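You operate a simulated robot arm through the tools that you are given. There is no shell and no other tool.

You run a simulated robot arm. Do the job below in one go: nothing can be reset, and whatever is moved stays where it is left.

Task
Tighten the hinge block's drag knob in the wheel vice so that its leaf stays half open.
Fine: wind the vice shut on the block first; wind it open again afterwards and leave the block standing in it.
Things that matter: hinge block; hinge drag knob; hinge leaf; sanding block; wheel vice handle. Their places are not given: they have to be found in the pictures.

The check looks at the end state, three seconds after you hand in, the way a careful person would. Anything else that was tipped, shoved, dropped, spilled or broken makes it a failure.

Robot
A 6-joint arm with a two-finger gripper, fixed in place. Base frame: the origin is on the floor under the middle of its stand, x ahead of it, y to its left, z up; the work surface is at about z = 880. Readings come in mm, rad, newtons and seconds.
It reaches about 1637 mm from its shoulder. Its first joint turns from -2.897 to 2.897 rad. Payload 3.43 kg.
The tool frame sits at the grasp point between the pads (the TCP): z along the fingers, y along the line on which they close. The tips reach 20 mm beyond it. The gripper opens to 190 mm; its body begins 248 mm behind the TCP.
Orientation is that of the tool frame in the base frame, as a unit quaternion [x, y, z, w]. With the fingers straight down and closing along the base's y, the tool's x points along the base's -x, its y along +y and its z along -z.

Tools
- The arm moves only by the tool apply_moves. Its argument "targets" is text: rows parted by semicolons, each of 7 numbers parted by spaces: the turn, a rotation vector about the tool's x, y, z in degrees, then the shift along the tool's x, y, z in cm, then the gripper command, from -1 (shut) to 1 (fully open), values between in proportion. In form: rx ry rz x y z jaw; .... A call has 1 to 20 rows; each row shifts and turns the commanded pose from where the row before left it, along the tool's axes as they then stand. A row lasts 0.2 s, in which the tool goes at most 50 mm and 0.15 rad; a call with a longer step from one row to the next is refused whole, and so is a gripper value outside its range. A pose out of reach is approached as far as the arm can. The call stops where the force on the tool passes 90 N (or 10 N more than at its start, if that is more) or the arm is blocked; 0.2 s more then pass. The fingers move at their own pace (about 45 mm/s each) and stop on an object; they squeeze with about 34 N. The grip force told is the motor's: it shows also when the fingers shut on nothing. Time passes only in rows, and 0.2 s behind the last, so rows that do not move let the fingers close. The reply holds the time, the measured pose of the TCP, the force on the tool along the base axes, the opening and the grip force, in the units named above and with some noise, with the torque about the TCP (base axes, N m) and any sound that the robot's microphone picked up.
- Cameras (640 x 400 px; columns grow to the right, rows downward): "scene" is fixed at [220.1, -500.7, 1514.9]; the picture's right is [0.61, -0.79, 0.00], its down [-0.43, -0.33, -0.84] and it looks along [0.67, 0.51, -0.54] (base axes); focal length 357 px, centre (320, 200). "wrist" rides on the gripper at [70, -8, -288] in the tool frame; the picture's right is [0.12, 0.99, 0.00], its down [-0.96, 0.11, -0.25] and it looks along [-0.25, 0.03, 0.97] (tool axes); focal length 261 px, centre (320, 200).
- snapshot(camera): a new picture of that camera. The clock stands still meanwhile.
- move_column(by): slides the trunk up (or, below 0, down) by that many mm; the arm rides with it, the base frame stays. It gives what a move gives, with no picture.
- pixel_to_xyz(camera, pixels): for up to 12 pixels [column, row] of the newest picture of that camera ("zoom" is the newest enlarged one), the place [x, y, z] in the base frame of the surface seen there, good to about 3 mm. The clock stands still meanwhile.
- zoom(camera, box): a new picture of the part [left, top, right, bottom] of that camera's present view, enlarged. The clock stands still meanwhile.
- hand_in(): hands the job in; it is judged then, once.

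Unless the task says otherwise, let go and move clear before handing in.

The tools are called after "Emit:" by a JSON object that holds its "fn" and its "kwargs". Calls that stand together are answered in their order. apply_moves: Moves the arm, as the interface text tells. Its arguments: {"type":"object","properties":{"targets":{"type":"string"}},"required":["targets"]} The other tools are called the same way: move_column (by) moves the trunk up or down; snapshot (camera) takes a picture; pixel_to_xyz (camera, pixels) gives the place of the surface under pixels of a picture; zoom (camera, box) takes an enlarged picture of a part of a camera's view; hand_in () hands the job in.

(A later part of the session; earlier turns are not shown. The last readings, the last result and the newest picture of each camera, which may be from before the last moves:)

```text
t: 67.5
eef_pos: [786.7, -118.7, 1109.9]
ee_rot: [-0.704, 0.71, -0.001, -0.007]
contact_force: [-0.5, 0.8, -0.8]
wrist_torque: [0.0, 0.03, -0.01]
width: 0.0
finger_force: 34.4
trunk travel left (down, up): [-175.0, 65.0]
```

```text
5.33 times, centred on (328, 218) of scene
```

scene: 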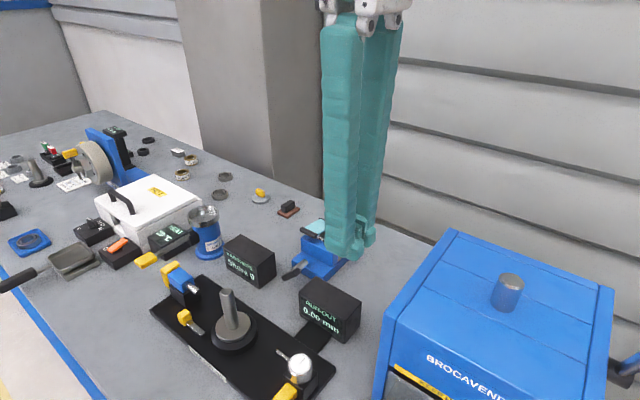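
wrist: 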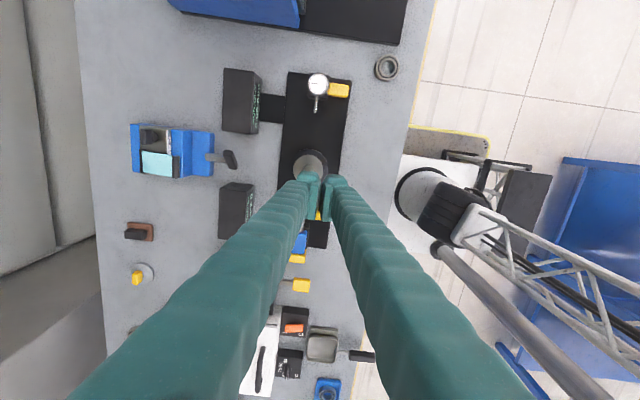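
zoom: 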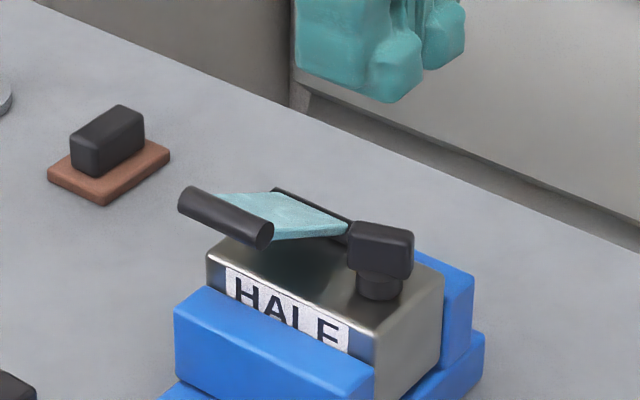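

I shift so one finger is squarely above the knob (TCP x≈808) and lower until it presses, in small steps.

Emit:
{"fn": "apply_moves", "kwargs": {"targets": "0 0.4 0 0 -2.1 2 -1;0 0 0 0 0 2.5 -1;0 0 0 0 0 2.2 -1;0 0 0 0 0 0.5 -1;0 0 0 0 0 0.4 -1;0 0 0 0 0 0.4 -1"}}

Emit:
{"fn": "zoom", "kwargs": {"camera": "scene", "box": [280, 180, 376, 255]}}

```text
t: 68.8
eef_pos: [809.1, -119.5, 1032.6]
ee_rot: [-0.705, 0.709, -0.003, -0.009]
contact_force: [0.2, 0.1, -0.3]
wrist_torque: [0.03, -0.03, -0.02]
width: 0.0
finger_force: 34.4
trunk travel left (down, up): [-175.0, 65.0]
```

```text
5.33 times, centred on (328, 218) of scene
```

zoom: 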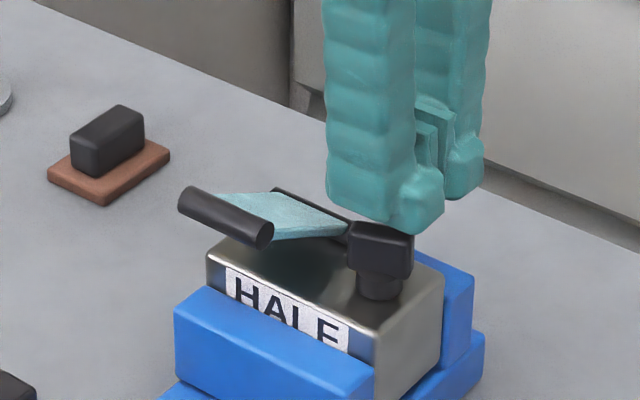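

No contact yet at z=1033; I continue in 3 mm steps.

Emit:
{"fn": "apply_moves", "kwargs": {"targets": "0.49 -0.97 0 0 0 0.3 -1;0 0 0 0 0 0.3 -1;0 0 0 0 0 0.3 -1;0 0 0 0 0 0 -1"}}

```text
t: 69.8
eef_pos: [808.3, -120.7, 1022.4]
ee_rot: [-0.705, 0.71, 0.0, 0.0]
contact_force: [-0.4, -0.5, 1.5]
wrist_torque: [-0.01, -0.03, 0.0]
width: 0.0
finger_force: 34.4
trunk travel left (down, up): [-175.0, 65.0]
```

Emit:
{"fn": "apply_moves", "kwargs": {"targets": "0 0 0 0 0 0.2 -1;0 0 0 0 0 0.2 -1;0 0 0 0 0 0 -1"}}

Emit:
{"fn": "zoom", "kwargs": {"camera": "scene", "box": [280, 180, 376, 255]}}

```text
t: 70.7
eef_pos: [810.1, -121.5, 1018.5]
ee_rot: [-0.704, 0.71, 0.0, 0.0]
contact_force: [-0.1, 0.1, 0.8]
wrist_torque: [0.0, 0.02, 0.0]
width: 0.3
finger_force: 33.7
trunk travel left (down, up): [-175.0, 65.0]
```

```text
5.33 times, centred on (328, 218) of scene
```

zoom: 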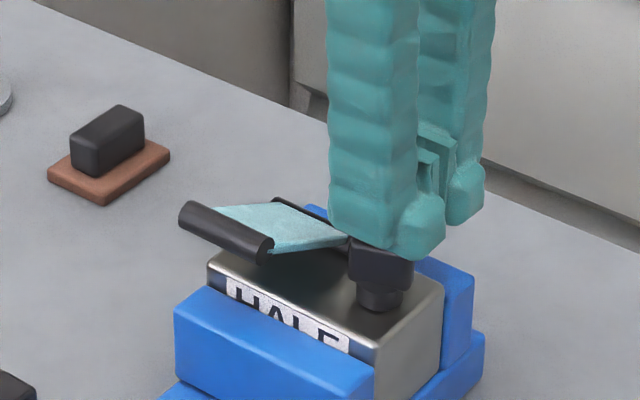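

The block slides down with hardly any force. I continue until it seats (force rises).

Emit:
{"fn": "apply_moves", "kwargs": {"targets": "0 0 0 0 0 0.2 -1;0 0 0 0 0 0.2 -1;0 0 0 0 0 0 -1"}}

Emit:
{"fn": "apply_moves", "kwargs": {"targets": "0 0 0 0 0 0.15 -1;0 0 0 0 0 0 -1"}}

Emit:
{"fn": "zoom", "kwargs": {"camera": "scene", "box": [280, 180, 376, 255]}}

```text
t: 71.5
eef_pos: [808.2, -120.4, 1017.1]
ee_rot: [-0.705, 0.709, -0.001, 0.001]
contact_force: [6.2, 3.2, 35.3]
wrist_torque: [-0.1, 0.31, -0.04]
width: 0.0
finger_force: 33.7
trunk travel left (down, up): [-175.0, 65.0]
```

```text
t: 72.0
eef_pos: [808.9, -119.7, 1017.1]
ee_rot: [-0.705, 0.71, -0.003, 0.002]
contact_force: [11.5, 6.8, 72.6]
wrist_torque: [-0.28, 0.63, -0.1]
width: 0.0
finger_force: 34.4
trunk travel left (down, up): [-175.0, 65.0]
```

```text
5.33 times, centred on (328, 218) of scene
```

zoom: 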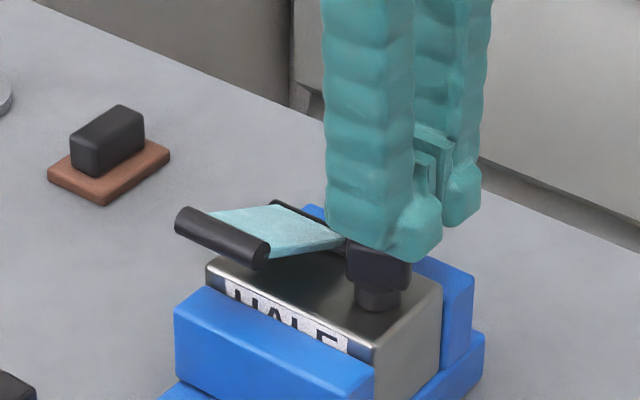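

The block is seated (72 N at constant height). I lift off, turn the tool back to close along y, and go above the lip again.

Emit:
{"fn": "apply_moves", "kwargs": {"targets": "0 0 0 0 0 -1 -1;0 0 0 0 0 -3.5 -1;0 0 0 0 0 -3.5 -1;0 0 8.18 0 0 0 -1;0 0 8.18 0 0 0 -1;0 0 8.18 0 0 0 -1;0 0 8.18 0 0 0 -1;0 0 8.18 0 0 0 -1;0 0 8.18 0 0 0 -1;0 0 8.18 0 0 0 -1;0 0 8.18 0 0 0 -1;0 0 8.18 0 0 0 -1;0 0 8.18 0 0 0 -1;0 0 8.18 0 0 0 -1;0 0 0 3.3 2.5 0 -0.16;0 0 0 3.3 2.5 0 -0.16;0 0 0 0 0 0 -0.16;0 0 0 0 0 0 -0.16"}}

Emit:
{"fn": "zoom", "kwargs": {"camera": "wrist", "box": [240, 130, 400, 250]}}

Emit:
{"fn": "zoom", "kwargs": {"camera": "scene", "box": [302, 205, 362, 255]}}

Emit:
{"fn": "pixel_to_xyz", "kwargs": {"camera": "zoom", "pixels": [[250, 260], [300, 290], [390, 300], [150, 210], [430, 260], [100, 130], [180, 170], [250, 150], [300, 170], [200, 140]]}}

```text
t: 75.8
eef_pos: [739.8, -70.5, 1090.4]
ee_rot: [0.004, 1.0, -0.001, 0.0]
contact_force: [-0.7, -0.4, 0.9]
wrist_torque: [0.0, 0.0, 0.01]
width: 79.7
finger_force: 0.0
trunk travel left (down, up): [-175.0, 65.0]
```

```text
3.33 times, centred on (320, 190) of wrist
```

zoom: 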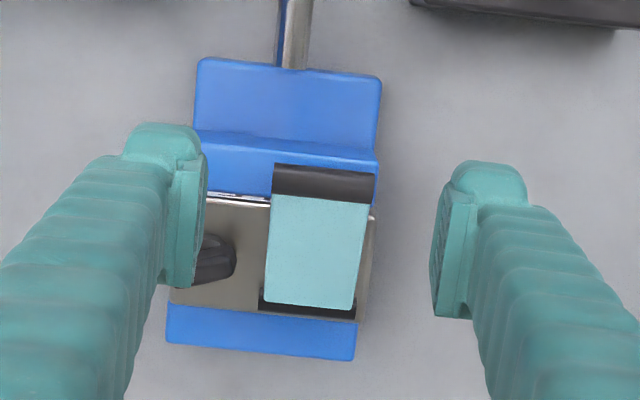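

```text
8.00 times, centred on (332, 230) of scene
```

zoom: 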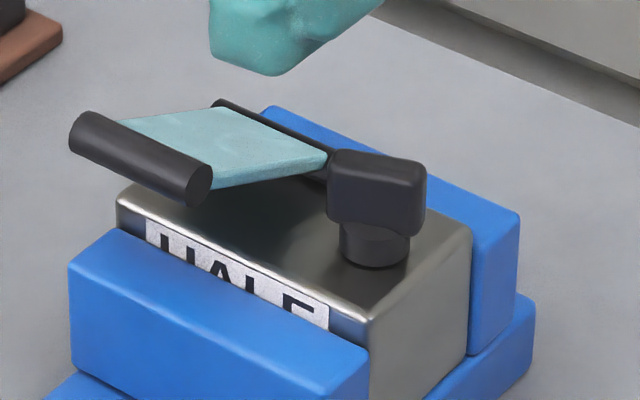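

```text
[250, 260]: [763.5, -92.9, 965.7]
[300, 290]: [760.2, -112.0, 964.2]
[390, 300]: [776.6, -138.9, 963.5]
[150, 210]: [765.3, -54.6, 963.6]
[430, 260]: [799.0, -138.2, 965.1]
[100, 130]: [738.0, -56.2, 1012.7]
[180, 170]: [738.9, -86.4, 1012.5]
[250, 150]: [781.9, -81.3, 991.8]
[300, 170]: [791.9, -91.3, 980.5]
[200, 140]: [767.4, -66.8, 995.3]
```

The block is seated again (top ≈965) and the leaf rests at ≈26°. I tilt 10°, lower to the lip (742,-69,1006) and grip its ends.

Emit:
{"fn": "apply_moves", "kwargs": {"targets": "0 5 0 0 0 0 -0.16;0 5 0 0 0 0 -0.16;0 0 0 -0.573 0.05 2.74 -0.16;0 0 0 -0.573 0.05 2.74 -0.16;0 0 0 -0.573 0.05 2.74 -0.16;0 0 0 0 0 0 -0.16"}}

Emit:
{"fn": "zoom", "kwargs": {"camera": "wrist", "box": [240, 130, 400, 250]}}

Emit:
{"fn": "zoom", "kwargs": {"camera": "scene", "box": [280, 185, 376, 260]}}

```text
t: 77.2
eef_pos: [746.6, -68.8, 1009.7]
ee_rot: [0.003, 0.996, 0.0, -0.087]
contact_force: [0.2, -0.8, -0.5]
wrist_torque: [0.0, -0.03, 0.02]
width: 79.7
finger_force: 0.1
trunk travel left (down, up): [-175.0, 65.0]
```

```text
3.33 times, centred on (320, 190) of wrist
```

zoom: 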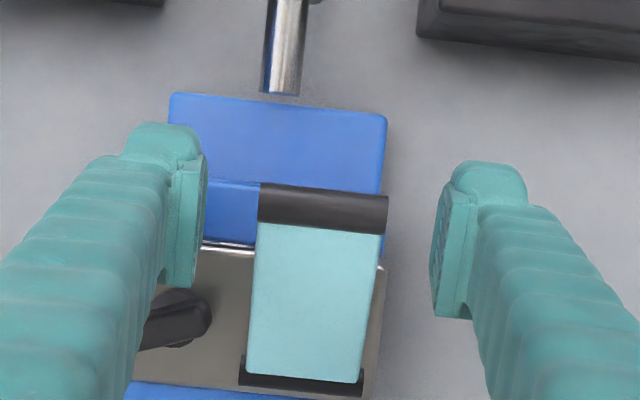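

```text
5.33 times, centred on (328, 222) of scene
```

zoom: 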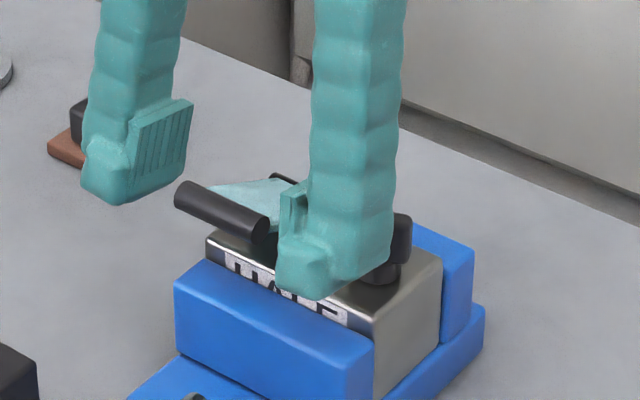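

The lip is ~5 mm toward tool +x; I correct and close.

Emit:
{"fn": "apply_moves", "kwargs": {"targets": "0 0 0 0.45 0.1 0.35 -0.16;0 0 0 0 0 0 -0.5;0 0 0 0 0 0 -0.8;0 0 0 0 0 0 -1;0 0 0 0 0 0 -1"}}

Emit:
{"fn": "zoom", "kwargs": {"camera": "wrist", "box": [240, 130, 400, 250]}}

```text
t: 78.5
eef_pos: [742.3, -67.3, 1006.4]
ee_rot: [0.003, 0.996, 0.0, -0.088]
contact_force: [-0.4, -10.0, -0.1]
wrist_torque: [-0.45, 0.03, -0.22]
width: 54.4
finger_force: 29.3
trunk travel left (down, up): [-175.0, 65.0]
```

```text
3.33 times, centred on (320, 190) of wrist
```

zoom: 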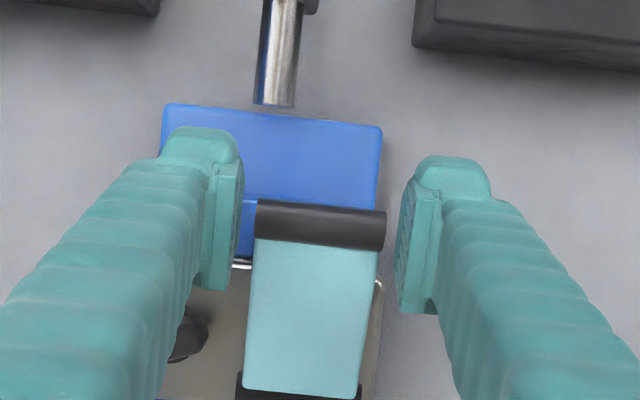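

Gripped (54.4 mm). I raise along the arc to about 42°, then check the block stays seated.

Emit:
{"fn": "apply_moves", "kwargs": {"targets": "0 2 0 -0.21 -0.1 -0.59 -1;0 2 0 -0.24 0 -0.58 -1;0 2 0 -0.27 0 -0.56 -1"}}

Emit:
{"fn": "zoom", "kwargs": {"camera": "scene", "box": [280, 185, 376, 260]}}

```text
t: 79.2
eef_pos: [751.7, -67.5, 1023.0]
ee_rot: [0.003, 0.99, 0.0, -0.139]
contact_force: [-2.9, 3.7, -3.9]
wrist_torque: [0.43, 0.7, -0.01]
width: 54.4
finger_force: 30.2
trunk travel left (down, up): [-175.0, 65.0]
```

```text
5.33 times, centred on (328, 222) of scene
```

zoom: 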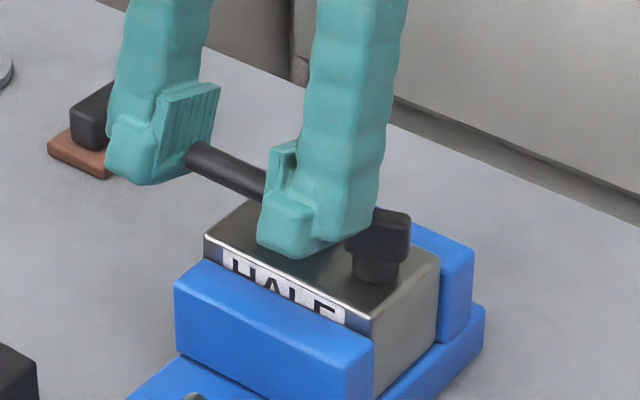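

The block may have crept up ~2 mm. I finish with the tool turning one-to-one with the leaf so the pads supply torque rather than lift.

Emit:
{"fn": "apply_moves", "kwargs": {"targets": "0 4 0 -0.25 0 -0.42 -1;0 4 0 -0.25 0 -0.42 -1"}}

Emit:
{"fn": "zoom", "kwargs": {"camera": "scene", "box": [280, 185, 376, 260]}}

```text
t: 79.8
eef_pos: [759.1, -69.4, 1029.7]
ee_rot: [0.004, 0.978, 0.001, -0.208]
contact_force: [-0.1, 1.1, 0.3]
wrist_torque: [-0.05, -0.04, -0.02]
width: 54.7
finger_force: 29.9
trunk travel left (down, up): [-175.0, 65.0]
```

```text
5.33 times, centred on (328, 222) of scene
```

zoom: 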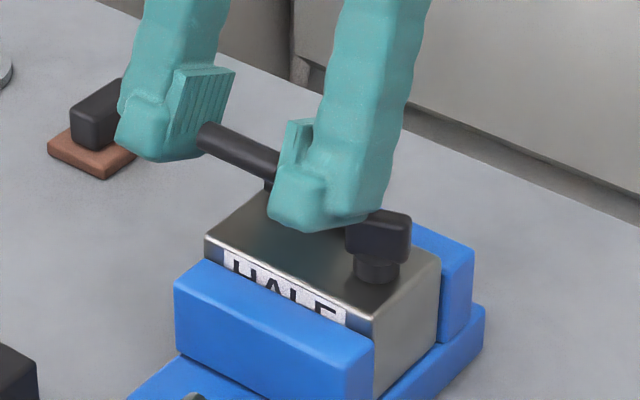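

Forces and torque are now near zero at about 49°. I go a few degrees more to ≈55°.

Emit:
{"fn": "apply_moves", "kwargs": {"targets": "0 3 0 -0.19 0 -0.32 -1;0 0 0 -0.17 0 -0.33 -1;0 0 0 0 0 0 -1"}}

Emit:
{"fn": "zoom", "kwargs": {"camera": "scene", "box": [280, 185, 376, 260]}}

Emit:
{"fn": "zoom", "kwargs": {"camera": "wrist", "box": [240, 130, 400, 250]}}

```text
t: 80.7
eef_pos: [765.1, -68.9, 1033.2]
ee_rot: [0.005, 0.972, 0.0, -0.235]
contact_force: [-11.0, -3.1, -6.4]
wrist_torque: [0.03, 0.87, -0.04]
width: 54.7
finger_force: 30.3
trunk travel left (down, up): [-175.0, 65.0]
```

```text
5.33 times, centred on (328, 222) of scene
```

zoom: 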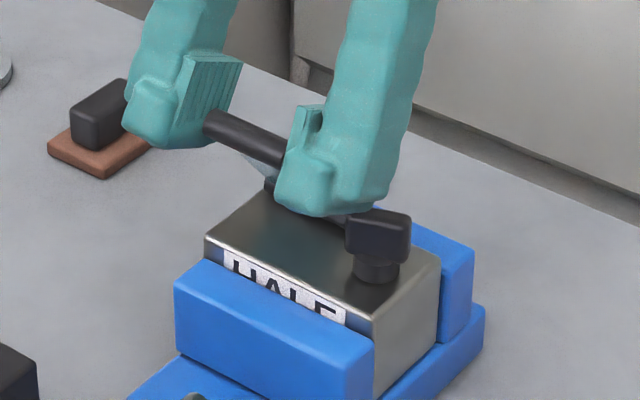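

```text
3.33 times, centred on (320, 190) of wrist
```

zoom: 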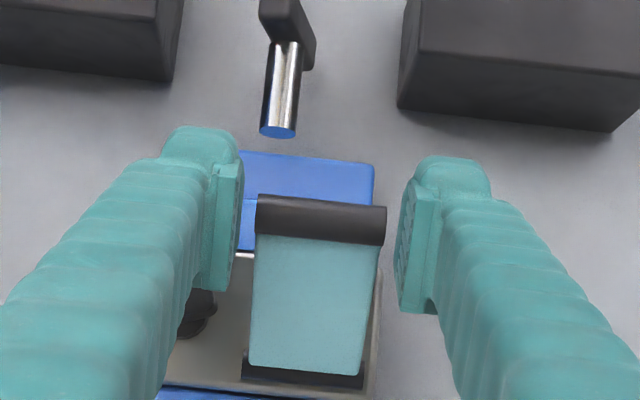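

Lip at (765,1033) → about 54°. I open the fingers and back out along the tool axis, then check the leaf holds.

Emit:
{"fn": "apply_moves", "kwargs": {"targets": "0 0 0 0 0 0 -0.5;0 0 0 0 0 0 -0.25;0 0 0 0 0 0 -0.25;0 0 0 0 0 -1.5 -0.25;0 0 0 0 0 -3 -0.25;0 -6 0 0 0 -3 -0.25;0 -7 0 0 0 0 -0.25;0 -7 0 0 0 0 -0.25;0 -7 0 0 0 0 -0.25;0 0 0 0 0 0 -0.25"}}

Emit:
{"fn": "zoom", "kwargs": {"camera": "scene", "box": [280, 185, 376, 260]}}

Emit:
{"fn": "zoom", "kwargs": {"camera": "wrist", "box": [240, 130, 400, 250]}}

```text
t: 82.8
eef_pos: [789.2, -68.8, 1082.0]
ee_rot: [0.004, 1.0, 0.0, 0.001]
contact_force: [-0.1, 0.1, -0.7]
wrist_torque: [0.01, -0.07, 0.0]
width: 71.4
finger_force: 0.1
out of reach, approached as far as the arm can: row 5
trunk travel left (down, up): [-175.0, 65.0]
```

```text
5.33 times, centred on (328, 222) of scene
```

zoom: 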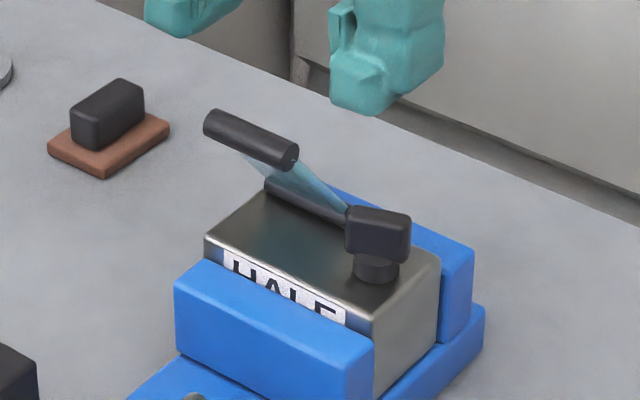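

```text
3.33 times, centred on (320, 190) of wrist
```

zoom: 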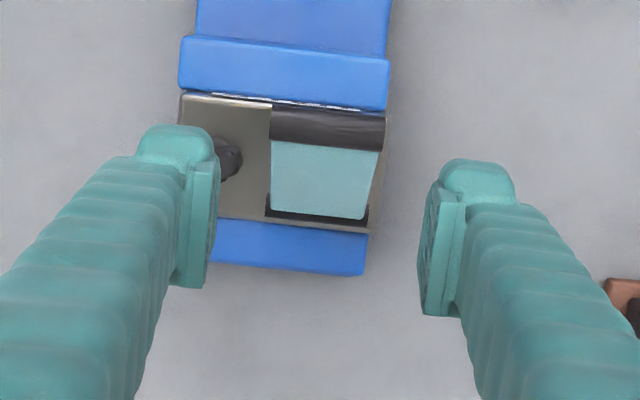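

The leaf holds on its own. I measure its angle and the block's height.

Emit:
{"fn": "zoom", "kwargs": {"camera": "wrist", "box": [292, 155, 352, 205]}}

Emit:
{"fn": "pixel_to_xyz", "kwargs": {"camera": "zoom", "pixels": [[300, 100], [300, 170], [300, 200], [300, 240], [300, 280], [300, 305], [150, 150], [150, 250], [230, 330], [380, 200]]}}

Emit:
{"fn": "zoom", "kwargs": {"camera": "scene", "box": [302, 205, 362, 255]}}

Emit:
{"fn": "pixel_to_xyz", "kwargs": {"camera": "zoom", "pixels": [[220, 260], [380, 305], [440, 260], [150, 220], [120, 60], [200, 80], [230, 150], [430, 190]]}}

```text
8.00 times, centred on (322, 180) of wrist
```

zoom: 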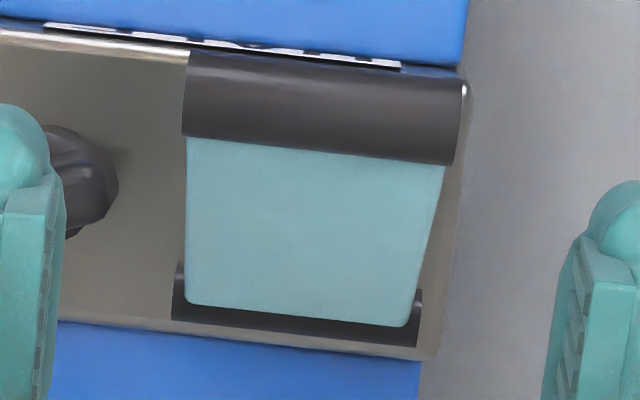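

```text
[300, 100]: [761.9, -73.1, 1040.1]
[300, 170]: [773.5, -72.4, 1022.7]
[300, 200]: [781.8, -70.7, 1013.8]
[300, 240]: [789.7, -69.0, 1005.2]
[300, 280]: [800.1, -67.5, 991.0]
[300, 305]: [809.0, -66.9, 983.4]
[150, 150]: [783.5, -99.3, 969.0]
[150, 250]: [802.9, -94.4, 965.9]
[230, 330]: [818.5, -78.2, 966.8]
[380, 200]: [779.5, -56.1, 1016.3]
```

```text
8.00 times, centred on (332, 230) of scene
```

zoom: 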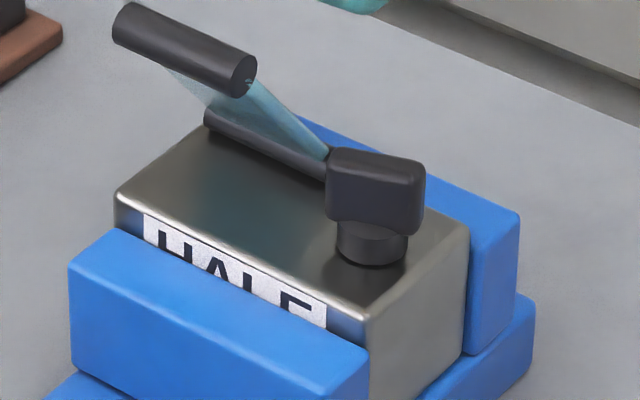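

```text
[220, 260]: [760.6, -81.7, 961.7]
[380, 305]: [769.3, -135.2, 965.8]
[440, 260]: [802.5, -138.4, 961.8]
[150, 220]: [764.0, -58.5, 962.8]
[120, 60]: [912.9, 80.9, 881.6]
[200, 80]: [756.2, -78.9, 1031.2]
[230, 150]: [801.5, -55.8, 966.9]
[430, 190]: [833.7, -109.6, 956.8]
```

The leaf slope measures ≈50° (closed was ≈12°). To know what full-open is, I'll nudge the leaf further back with shut fingers from the front, with gentle steps; first I position in front of the lip.

Emit:
{"fn": "apply_moves", "kwargs": {"targets": "0 0 0 0 0 -2.5 -0.25;0 0 0 3.8 0 0 -1;0 0 0 3.8 0 0 -1;0 0 0 0 0 0 -1;0 0 0 0 0 3 -1;0 0 0 0 0 3.4 -1;0 0 0 0 0 0 -1"}}

Emit:
{"fn": "zoom", "kwargs": {"camera": "scene", "box": [280, 175, 376, 250]}}

Emit:
{"fn": "zoom", "kwargs": {"camera": "wrist", "box": [240, 130, 400, 250]}}

```text
t: 84.5
eef_pos: [714.4, -67.8, 1044.8]
ee_rot: [0.004, 1.0, 0.0, 0.0]
contact_force: [0.2, -0.3, -0.8]
wrist_torque: [0.01, 0.01, 0.02]
width: 0.0
finger_force: 34.4
trunk travel left (down, up): [-175.0, 65.0]
```

```text
5.33 times, centred on (328, 212) of scene
```

zoom: 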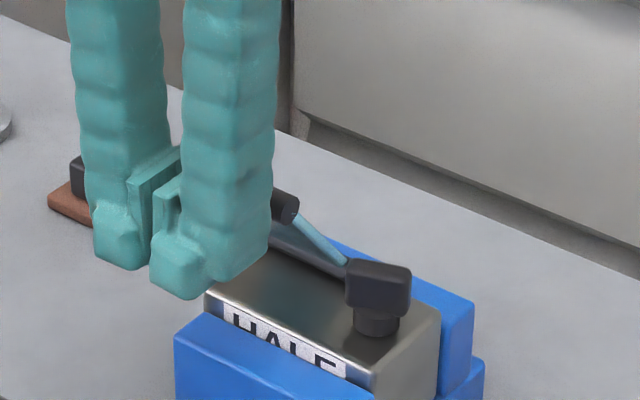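

```text
3.33 times, centred on (320, 190) of wrist
```

zoom: 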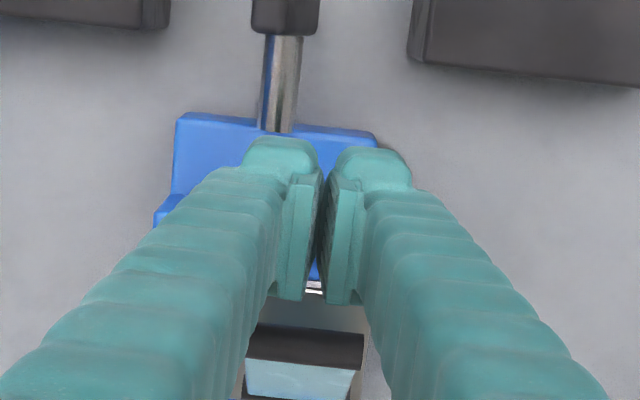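

Shut fingers are in front of the lip. I advance toward +x and push gently in steps.

Emit:
{"fn": "apply_moves", "kwargs": {"targets": "0 0 0 -2 0 0 -1;0 0 0 -0.5 0 0 -1;0 0 0 -0.5 0 0 -1;0 0 0 -0.5 0 0 -1"}}

Emit:
{"fn": "zoom", "kwargs": {"camera": "scene", "box": [280, 175, 376, 250]}}

```text
t: 85.5
eef_pos: [748.4, -68.1, 1042.7]
ee_rot: [0.003, 1.0, 0.0, 0.0]
contact_force: [-0.5, -0.7, 0.7]
wrist_torque: [0.01, -0.03, 0.01]
width: 0.0
finger_force: 34.0
trunk travel left (down, up): [-175.0, 65.0]
```

```text
5.33 times, centred on (328, 212) of scene
```

zoom: 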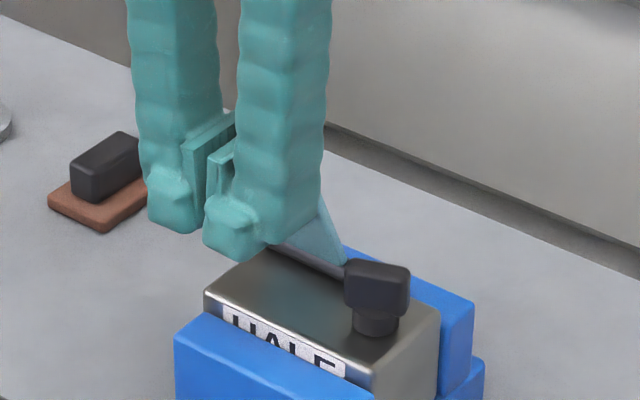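

The leaf yields with almost no force. I keep pushing in small steps to find the stop.

Emit:
{"fn": "apply_moves", "kwargs": {"targets": "0 0 0 -0.5 0 0 -1;0 0 0 -0.5 0 0 -1;0 0 0 -0.5 0 0 -1"}}

Emit:
{"fn": "zoom", "kwargs": {"camera": "scene", "box": [280, 175, 376, 250]}}

```text
t: 86.2
eef_pos: [764.9, -68.7, 1043.8]
ee_rot: [0.003, 1.0, 0.0, 0.0]
contact_force: [0.2, 0.1, -0.8]
wrist_torque: [0.01, -0.05, 0.0]
width: 0.0
finger_force: 34.4
trunk travel left (down, up): [-175.0, 65.0]
```

```text
5.33 times, centred on (328, 212) of scene
```

zoom: 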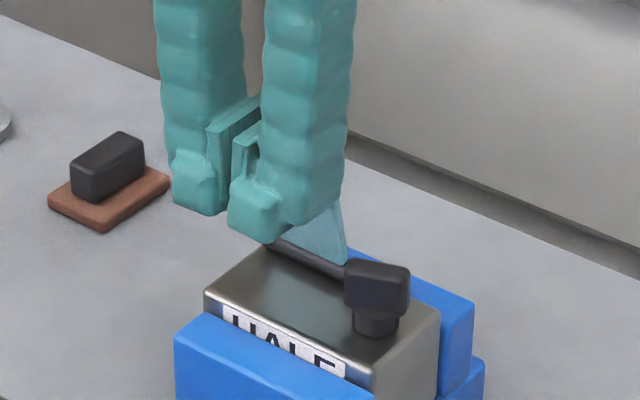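

Leaf at ≈75° with no stop yet. I continue.

Emit:
{"fn": "apply_moves", "kwargs": {"targets": "0 0 0 -0.5 0 0 -1;0 0 0 -0.5 0 0 -1;0 0 0 -0.5 0 0 -1"}}

Emit:
{"fn": "zoom", "kwargs": {"camera": "scene", "box": [280, 175, 376, 250]}}

```text
t: 87.0
eef_pos: [777.9, -67.5, 1044.3]
ee_rot: [0.004, 1.0, 0.0, 0.0]
contact_force: [-0.3, 0.2, -2.5]
wrist_torque: [-0.05, 0.01, -0.03]
width: 0.0
finger_force: 34.0
trunk travel left (down, up): [-175.0, 65.0]
```

```text
5.33 times, centred on (328, 212) of scene
```

zoom: 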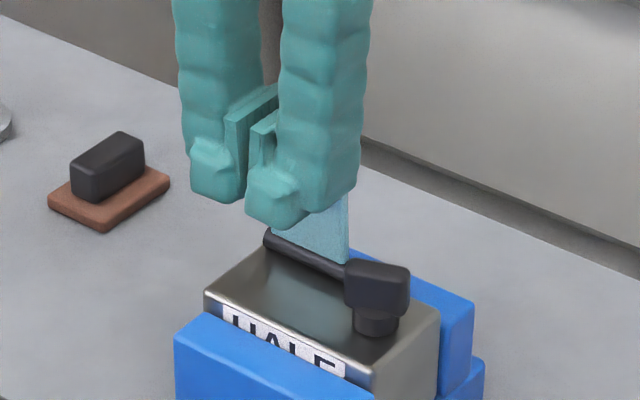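

Leaf is nearly upright and still moving freely. I continue cautiously past vertical.

Emit:
{"fn": "apply_moves", "kwargs": {"targets": "0 0 0 -0.5 0 0 -1;0 0 0 -0.5 0 0 -1"}}

Emit:
{"fn": "zoom", "kwargs": {"camera": "scene", "box": [280, 175, 376, 250]}}

```text
t: 87.7
eef_pos: [788.5, -68.1, 1044.2]
ee_rot: [0.003, 1.0, -0.001, 0.001]
contact_force: [0.8, 0.7, -0.1]
wrist_torque: [-0.01, 0.0, 0.02]
width: 0.0
finger_force: 34.2
trunk travel left (down, up): [-175.0, 65.0]
```

```text
5.33 times, centred on (328, 212) of scene
```

zoom: 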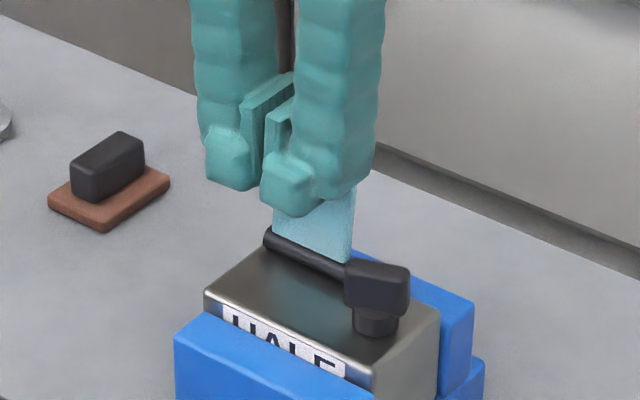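

Past vertical (≈94°) and no stop. A few more steps.

Emit:
{"fn": "apply_moves", "kwargs": {"targets": "0 0 0 -0.5 0 0 -1;0 0 0 -0.5 0 0 -1;0 0 0 -0.5 0 0 -1"}}

Emit:
{"fn": "zoom", "kwargs": {"camera": "scene", "box": [280, 175, 376, 250]}}

```text
t: 88.5
eef_pos: [796.8, -68.7, 1043.7]
ee_rot: [0.004, 1.0, 0.0, -0.003]
contact_force: [-73.1, -2.5, -7.0]
wrist_torque: [-0.22, 0.97, 0.18]
width: 5.9
finger_force: 29.6
trunk travel left (down, up): [-175.0, 65.0]
```

```text
5.33 times, centred on (328, 212) of scene
```

zoom: 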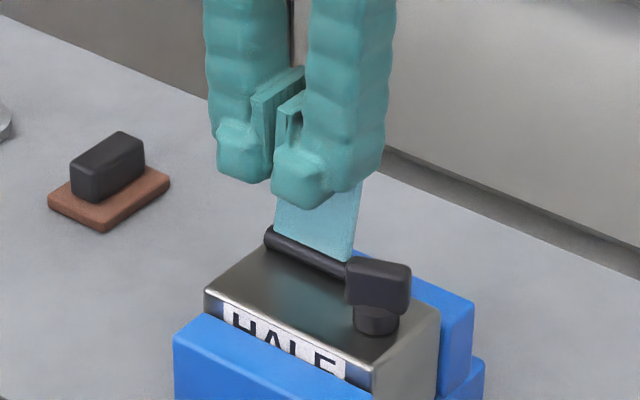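

The stop is reached (73 N) at about 100°. Half open is therefore about 50–57°. I back off right away and check.

Emit:
{"fn": "apply_moves", "kwargs": {"targets": "0 0 0 0.5 0 0 -1;0 0 0 1 0 0 -1;0 0 0 3 0 -2 -1;0 0 0 3 0 -3 -1;0 0 0 0 0 0 -1"}}

Emit:
{"fn": "zoom", "kwargs": {"camera": "scene", "box": [302, 190, 362, 250]}}

Emit:
{"fn": "pixel_to_xyz", "kwargs": {"camera": "zoom", "pixels": [[260, 300], [380, 370], [440, 320], [160, 270], [280, 210], [280, 160], [280, 120], [330, 180], [250, 80], [420, 250]]}}

Emit:
{"fn": "snapshot", "kwargs": {"camera": "wrist"}}

```text
t: 89.7
eef_pos: [725.7, -66.2, 1095.2]
ee_rot: [0.004, 1.0, 0.0, 0.002]
contact_force: [1.2, 0.6, -0.6]
wrist_torque: [-0.03, -0.03, -0.02]
width: 0.0
finger_force: 29.4
trunk travel left (down, up): [-175.0, 65.0]
```

```text
6.67 times, centred on (332, 220) of scene
```

zoom: 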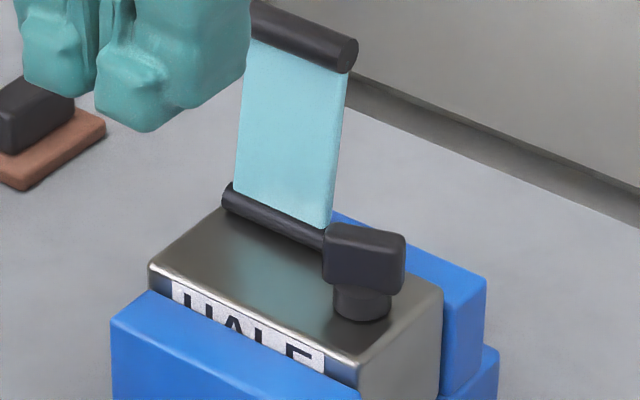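

```text
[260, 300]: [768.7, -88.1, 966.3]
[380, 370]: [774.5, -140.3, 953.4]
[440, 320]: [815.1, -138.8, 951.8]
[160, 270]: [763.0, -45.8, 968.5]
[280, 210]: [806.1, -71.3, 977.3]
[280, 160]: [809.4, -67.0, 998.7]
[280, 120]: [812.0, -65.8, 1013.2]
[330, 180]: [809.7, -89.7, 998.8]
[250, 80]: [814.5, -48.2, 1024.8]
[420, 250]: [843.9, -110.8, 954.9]
```

```text
taken
```

wrist: 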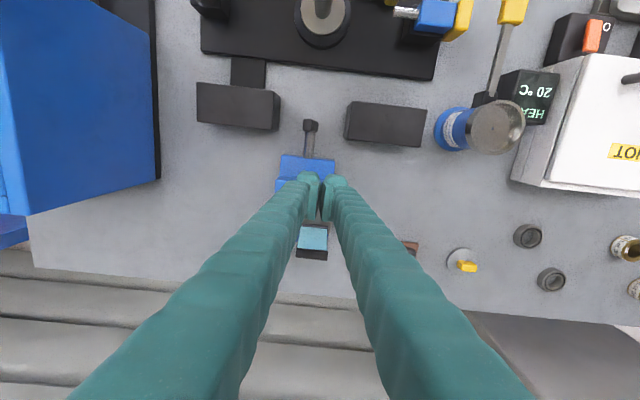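

Full open measures ≈100°, closed ≈12°, so half is ≈55°. I'll push the leaf back from behind; first I check the clearance to the wall there.

Emit:
{"fn": "snapshot", "kwargs": {"camera": "scene"}}

Emit:
{"fn": "pixel_to_xyz", "kwargs": {"camera": "scene", "pixels": [[400, 220], [400, 190], [400, 150], [400, 100], [420, 60], [400, 20], [340, 190], [345, 150]]}}

```text
taken
```

scene: 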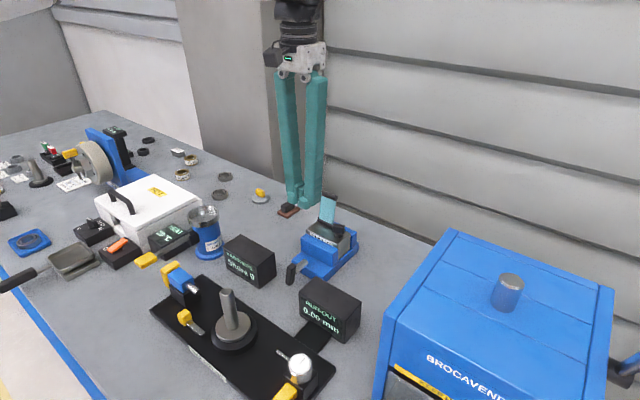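

```text
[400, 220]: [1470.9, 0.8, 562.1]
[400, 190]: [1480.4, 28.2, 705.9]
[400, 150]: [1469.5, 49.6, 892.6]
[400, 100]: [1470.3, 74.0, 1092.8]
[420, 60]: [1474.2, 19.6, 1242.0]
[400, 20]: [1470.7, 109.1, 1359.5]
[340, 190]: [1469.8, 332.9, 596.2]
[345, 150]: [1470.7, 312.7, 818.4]
```

The wall is far (x≈1470). The vice handle at (291,272) looks more upright than before; I'll zoom on it.

Emit:
{"fn": "zoom", "kwargs": {"camera": "scene", "box": [270, 225, 366, 295]}}

Emit:
{"fn": "zoom", "kwargs": {"camera": "scene", "box": [312, 228, 352, 253]}}

```text
5.71 times, centred on (318, 260) of scene
```

zoom: 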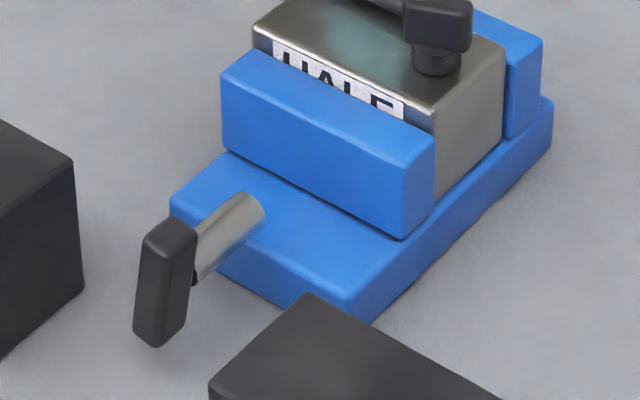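

```text
16.00 times, centred on (332, 240) of scene
```

zoom: 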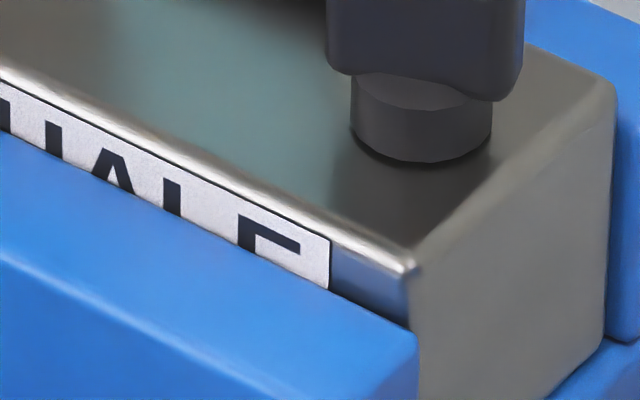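

The handle has backed off a little (bar ≈ upright) but the block still stands firmly between the jaws. I now go over and behind the leaf.

Emit:
{"fn": "apply_moves", "kwargs": {"targets": "0 0 0 0 -0.4 -2.5 -1;0 0 0 -4.7 0 0 -1;0 0 0 -4.7 0 0 -1;0 0 0 -4.8 0 0 -1;0 0 0 0 0 3 -1;0 0 0 0 0 3.5 -1;0 0 0 0 0 0 -1"}}

Emit:
{"fn": "zoom", "kwargs": {"camera": "scene", "box": [290, 165, 386, 240]}}

Emit:
{"fn": "zoom", "kwargs": {"camera": "wrist", "box": [240, 110, 400, 230]}}

```text
t: 91.2
eef_pos: [869.4, -74.3, 1056.1]
ee_rot: [0.003, 1.0, 0.0, -0.001]
contact_force: [-0.2, 0.2, -0.7]
wrist_torque: [-0.02, -0.02, -0.03]
width: 0.0
finger_force: 30.3
trunk travel left (down, up): [-175.0, 65.0]
```

```text
5.33 times, centred on (338, 202) of scene
```

zoom: 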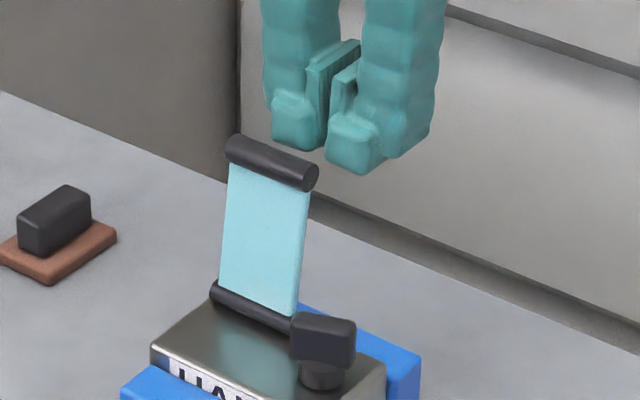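

```text
3.33 times, centred on (320, 170) of wrist
```

zoom: 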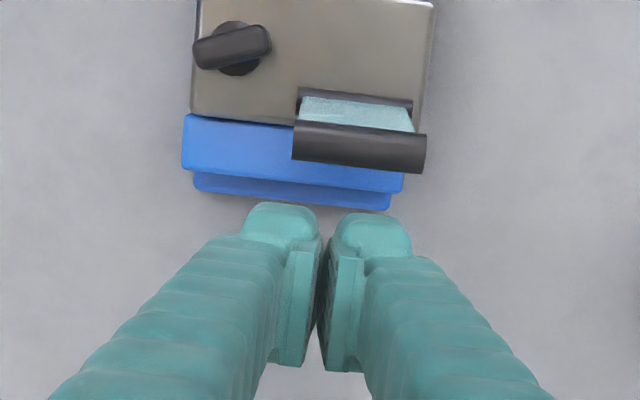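

I'm behind the lip; shifting 6 mm to +y to centre, then pushing toward -x in steps.

Emit:
{"fn": "apply_moves", "kwargs": {"targets": "0 0 0 0 0.6 0 -1;0 0 0 1 0 0.2 -1;0 0 0 0.6 0 0 -1;0 0 0 0.6 0 0 -1;0 0 0 0.6 0 0 -1;0 0 0 0.6 0 0 -1"}}

Emit:
{"fn": "zoom", "kwargs": {"camera": "scene", "box": [290, 165, 386, 240]}}

```text
t: 92.7
eef_pos: [834.9, -67.7, 1051.8]
ee_rot: [0.004, 1.0, 0.0, -0.001]
contact_force: [0.9, 0.3, -0.3]
wrist_torque: [-0.03, 0.01, -0.02]
width: 0.0
finger_force: 30.3
trunk travel left (down, up): [-175.0, 65.0]
```

```text
5.33 times, centred on (338, 202) of scene
```

zoom: 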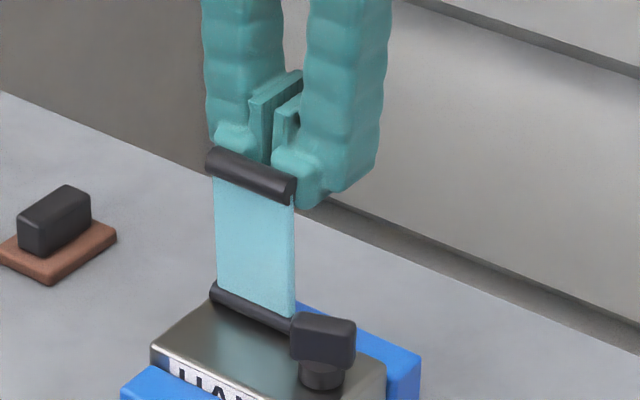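

The leaf follows (≈90° now). I continue toward the half position.

Emit:
{"fn": "apply_moves", "kwargs": {"targets": "0 0 0 0.5 0 0 -1;0 0 0 0.5 0 0 -1;0 0 0 0.5 0 0 -1;0 0 0 0.5 0 0 -1;0 0 0 0.5 0 0 -1"}}

Emit:
{"fn": "zoom", "kwargs": {"camera": "scene", "box": [290, 175, 386, 250]}}

```text
t: 93.8
eef_pos: [811.4, -67.7, 1051.5]
ee_rot: [0.004, 1.0, -0.001, 0.001]
contact_force: [-0.3, -0.7, 0.0]
wrist_torque: [0.01, 0.05, -0.02]
width: 0.1
finger_force: 29.5
trunk travel left (down, up): [-175.0, 65.0]
```

```text
5.33 times, centred on (338, 212) of scene
```

zoom: 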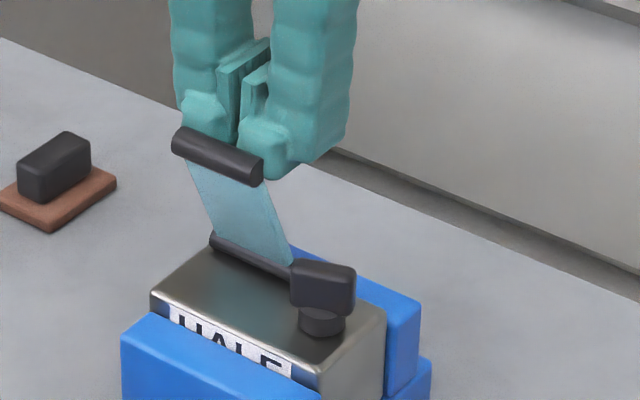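

Leaf ≈66°. Another 8 mm brings it to about 55°.

Emit:
{"fn": "apply_moves", "kwargs": {"targets": "0 0 0 0.4 0 0 -1;0 0 0 0.4 0 0 -1;0 0 0 0 0 0 -1"}}

Emit:
{"fn": "apply_moves", "kwargs": {"targets": "0 0 0 -0.5 0 0 -1;0 0 0 -3 0 0 -1;0 0 0 -4 0 -1 -1;0 0 0 0 0 -4 -1;0 0 0 0 0 -4.5 -1"}}

Emit:
{"fn": "zoom", "kwargs": {"camera": "scene", "box": [302, 195, 362, 255]}}

Emit:
{"fn": "snapshot", "kwargs": {"camera": "wrist"}}

```text
t: 94.7
eef_pos: [803.2, -66.2, 1049.8]
ee_rot: [0.003, 1.0, 0.0, 0.0]
contact_force: [0.4, 0.1, -0.7]
wrist_torque: [-0.01, -0.03, -0.03]
width: 0.0
finger_force: 30.0
trunk travel left (down, up): [-175.0, 65.0]
```

```text
t: 95.8
eef_pos: [879.0, -68.5, 1145.2]
ee_rot: [0.003, 1.0, 0.0, 0.001]
contact_force: [0.1, -0.5, 0.4]
wrist_torque: [0.02, 0.02, 0.0]
width: 0.0
finger_force: 30.4
trunk travel left (down, up): [-175.0, 65.0]
```

```text
6.67 times, centred on (332, 225) of scene
```

zoom: 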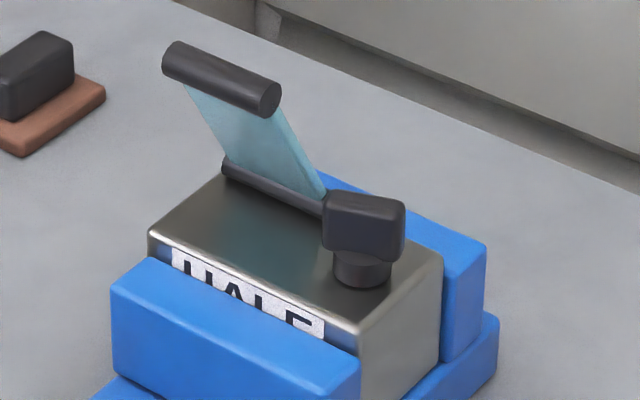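

```text
taken
```

wrist: 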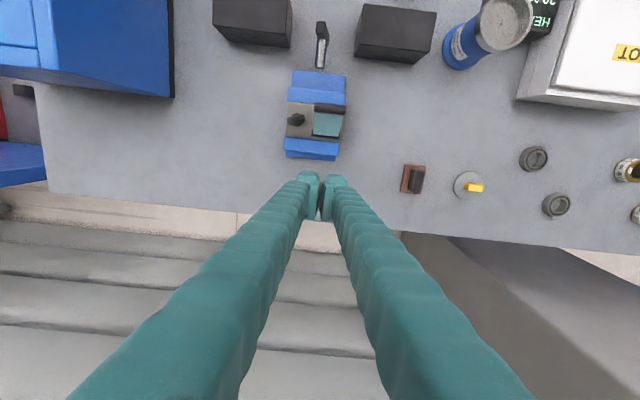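

Now I measure the leaf's angle from clean views.

Emit:
{"fn": "zoom", "kwargs": {"camera": "wrist", "box": [285, 90, 355, 145]}}

Emit:
{"fn": "pixel_to_xyz", "kwargs": {"camera": "zoom", "pixels": [[370, 140], [370, 160], [370, 200], [370, 230], [370, 250], [370, 270], [450, 200], [320, 200], [280, 190], [200, 300]]}}

Emit:
{"fn": "zoom", "kwargs": {"camera": "scene", "box": [312, 195, 348, 225]}}

Emit:
{"fn": "pixel_to_xyz", "kwargs": {"camera": "zoom", "pixels": [[100, 100], [200, 150], [300, 220], [150, 200], [200, 300], [250, 330], [340, 330], [360, 370], [280, 260]]}}

```text
7.27 times, centred on (320, 118) of wrist
```

zoom: 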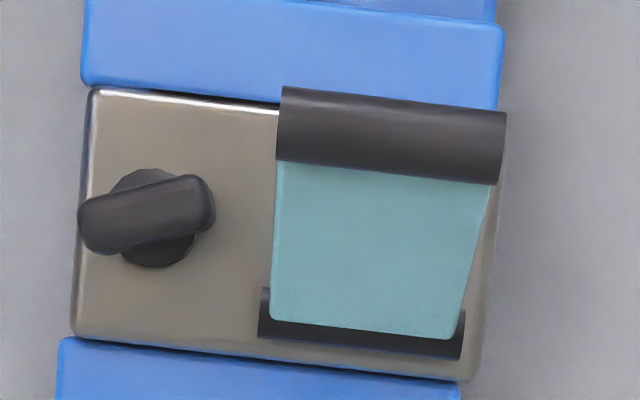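

```text
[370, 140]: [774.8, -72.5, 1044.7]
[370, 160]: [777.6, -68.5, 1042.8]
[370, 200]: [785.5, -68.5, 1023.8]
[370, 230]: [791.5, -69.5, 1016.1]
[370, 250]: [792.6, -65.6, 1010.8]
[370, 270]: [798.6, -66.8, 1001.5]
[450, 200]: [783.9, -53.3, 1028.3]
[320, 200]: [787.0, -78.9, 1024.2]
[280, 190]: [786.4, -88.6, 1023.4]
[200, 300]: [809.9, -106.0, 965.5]
```

```text
13.33 times, centred on (330, 210) of scene
```

zoom: 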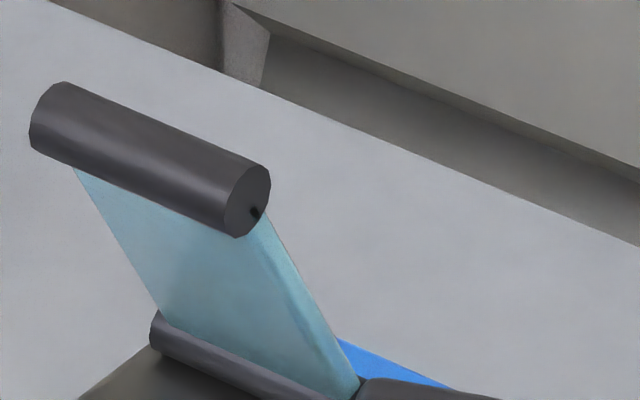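

```text
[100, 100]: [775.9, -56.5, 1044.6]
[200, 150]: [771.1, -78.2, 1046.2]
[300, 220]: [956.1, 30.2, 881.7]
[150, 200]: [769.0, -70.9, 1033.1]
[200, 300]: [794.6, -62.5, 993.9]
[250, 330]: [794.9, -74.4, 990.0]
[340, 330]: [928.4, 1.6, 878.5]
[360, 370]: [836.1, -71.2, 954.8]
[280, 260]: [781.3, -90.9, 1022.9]
```

The leaf stands at about 57–59°, right at the middle between 11° and 100°, and stays. Now to wind the vice open: I turn the tool to -90° and fly over to above the handle.

Emit:
{"fn": "apply_moves", "kwargs": {"targets": "0 0 -8.18 0 0 -1 -1;0 0 -8.18 0 0 0 -1;0 0 -8.18 0 0 0 -1;0 0 -8.18 0 0 0 -1;0 0 -8.18 0 0 0 -1;0 0 -8.18 0 0 0 -1;0 0 -8.18 0 0 0 -1;0 0 -8.18 0 0 0 -1;0 0 -8.18 0 0 0 -1;0 0 -8.18 0 0 0 -1;0 0 -8.2 0 0 0 -1;0 0 0 0.6 4.7 0 -1;0 0 0 0.6 4.7 0 -1;0 0 0 0.6 4.7 0 -1;0 0 0 0.6 4.7 0 -1;0 0 0 0.6 4.6 0 -1;0 0 0 0 0 0 -1"}}

Emit:
{"fn": "zoom", "kwargs": {"camera": "scene", "box": [270, 225, 366, 295]}}

Emit:
{"fn": "snapshot", "kwargs": {"camera": "wrist"}}

```text
t: 99.5
eef_pos: [641.4, -96.1, 1156.0]
ee_rot: [-0.705, 0.709, -0.001, 0.0]
contact_force: [-0.1, -0.3, 0.2]
wrist_torque: [-0.02, -0.07, -0.02]
width: 0.0
finger_force: 30.6
trunk travel left (down, up): [-175.0, 65.0]
```

```text
5.71 times, centred on (318, 260) of scene
```

zoom: 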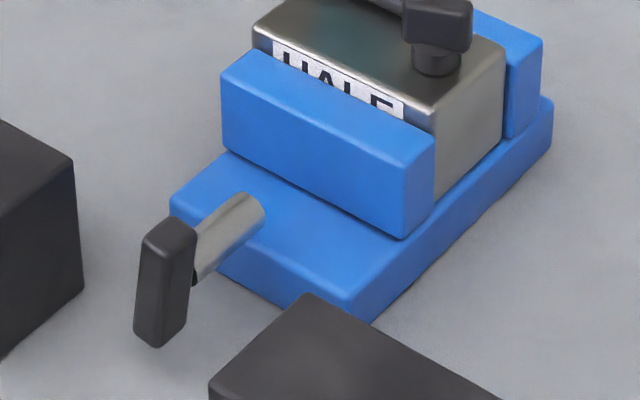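

```text
taken
```

wrist: 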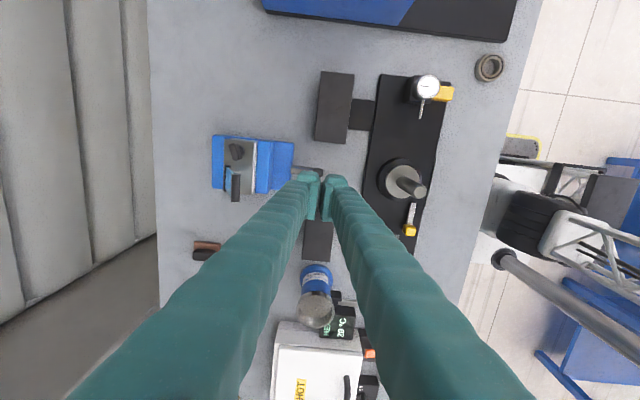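

I measure the bar's present angle.

Emit:
{"fn": "zoom", "kwargs": {"camera": "scene", "box": [284, 254, 320, 288]}}

Emit:
{"fn": "pixel_to_xyz", "kwargs": {"camera": "zoom", "pixels": [[130, 180], [120, 250], [110, 320], [150, 130], [190, 130], [160, 180], [155, 250], [150, 340], [185, 220], [180, 300], [260, 150], [300, 120]]}}

```text
11.76 times, centred on (302, 271) of scene
```

zoom: 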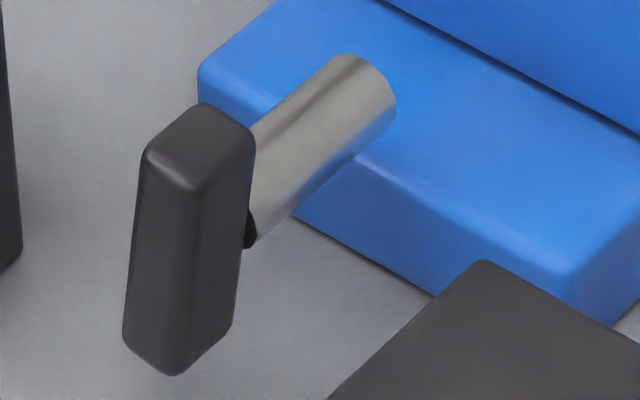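

```text
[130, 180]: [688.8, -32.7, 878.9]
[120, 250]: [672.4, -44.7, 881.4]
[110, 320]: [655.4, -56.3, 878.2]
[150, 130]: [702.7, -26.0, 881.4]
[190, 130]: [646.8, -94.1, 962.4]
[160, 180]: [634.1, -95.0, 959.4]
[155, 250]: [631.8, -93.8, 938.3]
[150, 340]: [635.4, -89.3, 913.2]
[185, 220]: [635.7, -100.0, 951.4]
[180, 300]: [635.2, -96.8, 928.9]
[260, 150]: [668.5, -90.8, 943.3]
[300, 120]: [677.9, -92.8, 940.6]
```

The bar leans ≈7° right of vertical. I tilt 7°, line up above its top end with the fingers opened to 40 mm.

Emit:
{"fn": "apply_moves", "kwargs": {"targets": "0 -7 0 0 0 0 -0.58;0 0 0 0.625 -0.08 3.5 -0.58;0 0 0 0.625 -0.08 3.5 -0.58;0 0 0 0.625 -0.08 3.5 -0.58;0 0 0 0.625 -0.08 3.5 -0.58;0 0 0 0 0 0 -0.58;0 0 0 0 0 0 -0.58"}}

Emit:
{"fn": "zoom", "kwargs": {"camera": "wrist", "box": [240, 130, 400, 250]}}

Emit:
{"fn": "zoom", "kwargs": {"camera": "scene", "box": [260, 205, 370, 290]}}

```text
t: 101.0
eef_pos: [644.7, -103.9, 1015.3]
ee_rot: [-0.704, 0.708, 0.042, 0.044]
contact_force: [0.1, 0.1, 0.4]
wrist_torque: [0.0, 0.01, 0.0]
width: 39.8
finger_force: 0.0
trunk travel left (down, up): [-175.0, 65.0]
```

```text
3.33 times, centred on (320, 190) of wrist
```

zoom: 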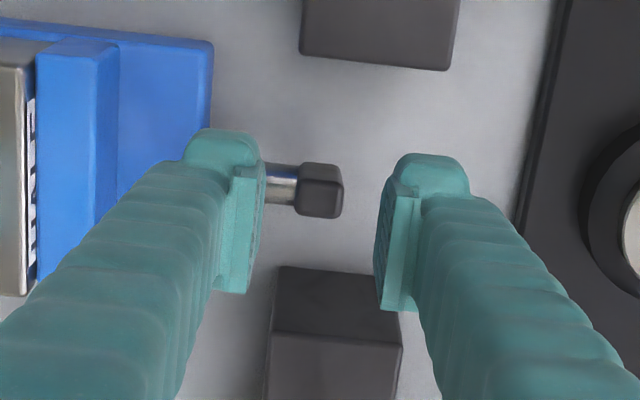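

```text
4.71 times, centred on (315, 248) of scene
```

zoom: 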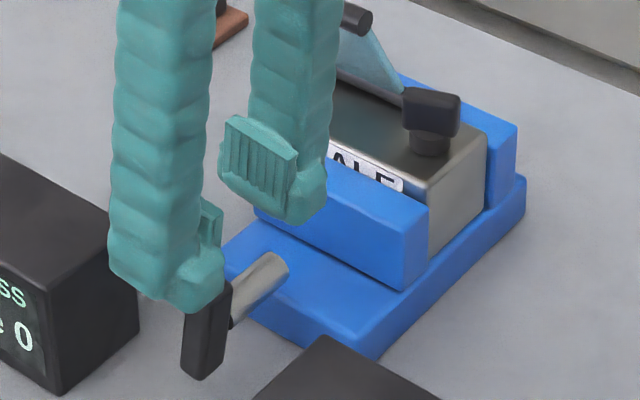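

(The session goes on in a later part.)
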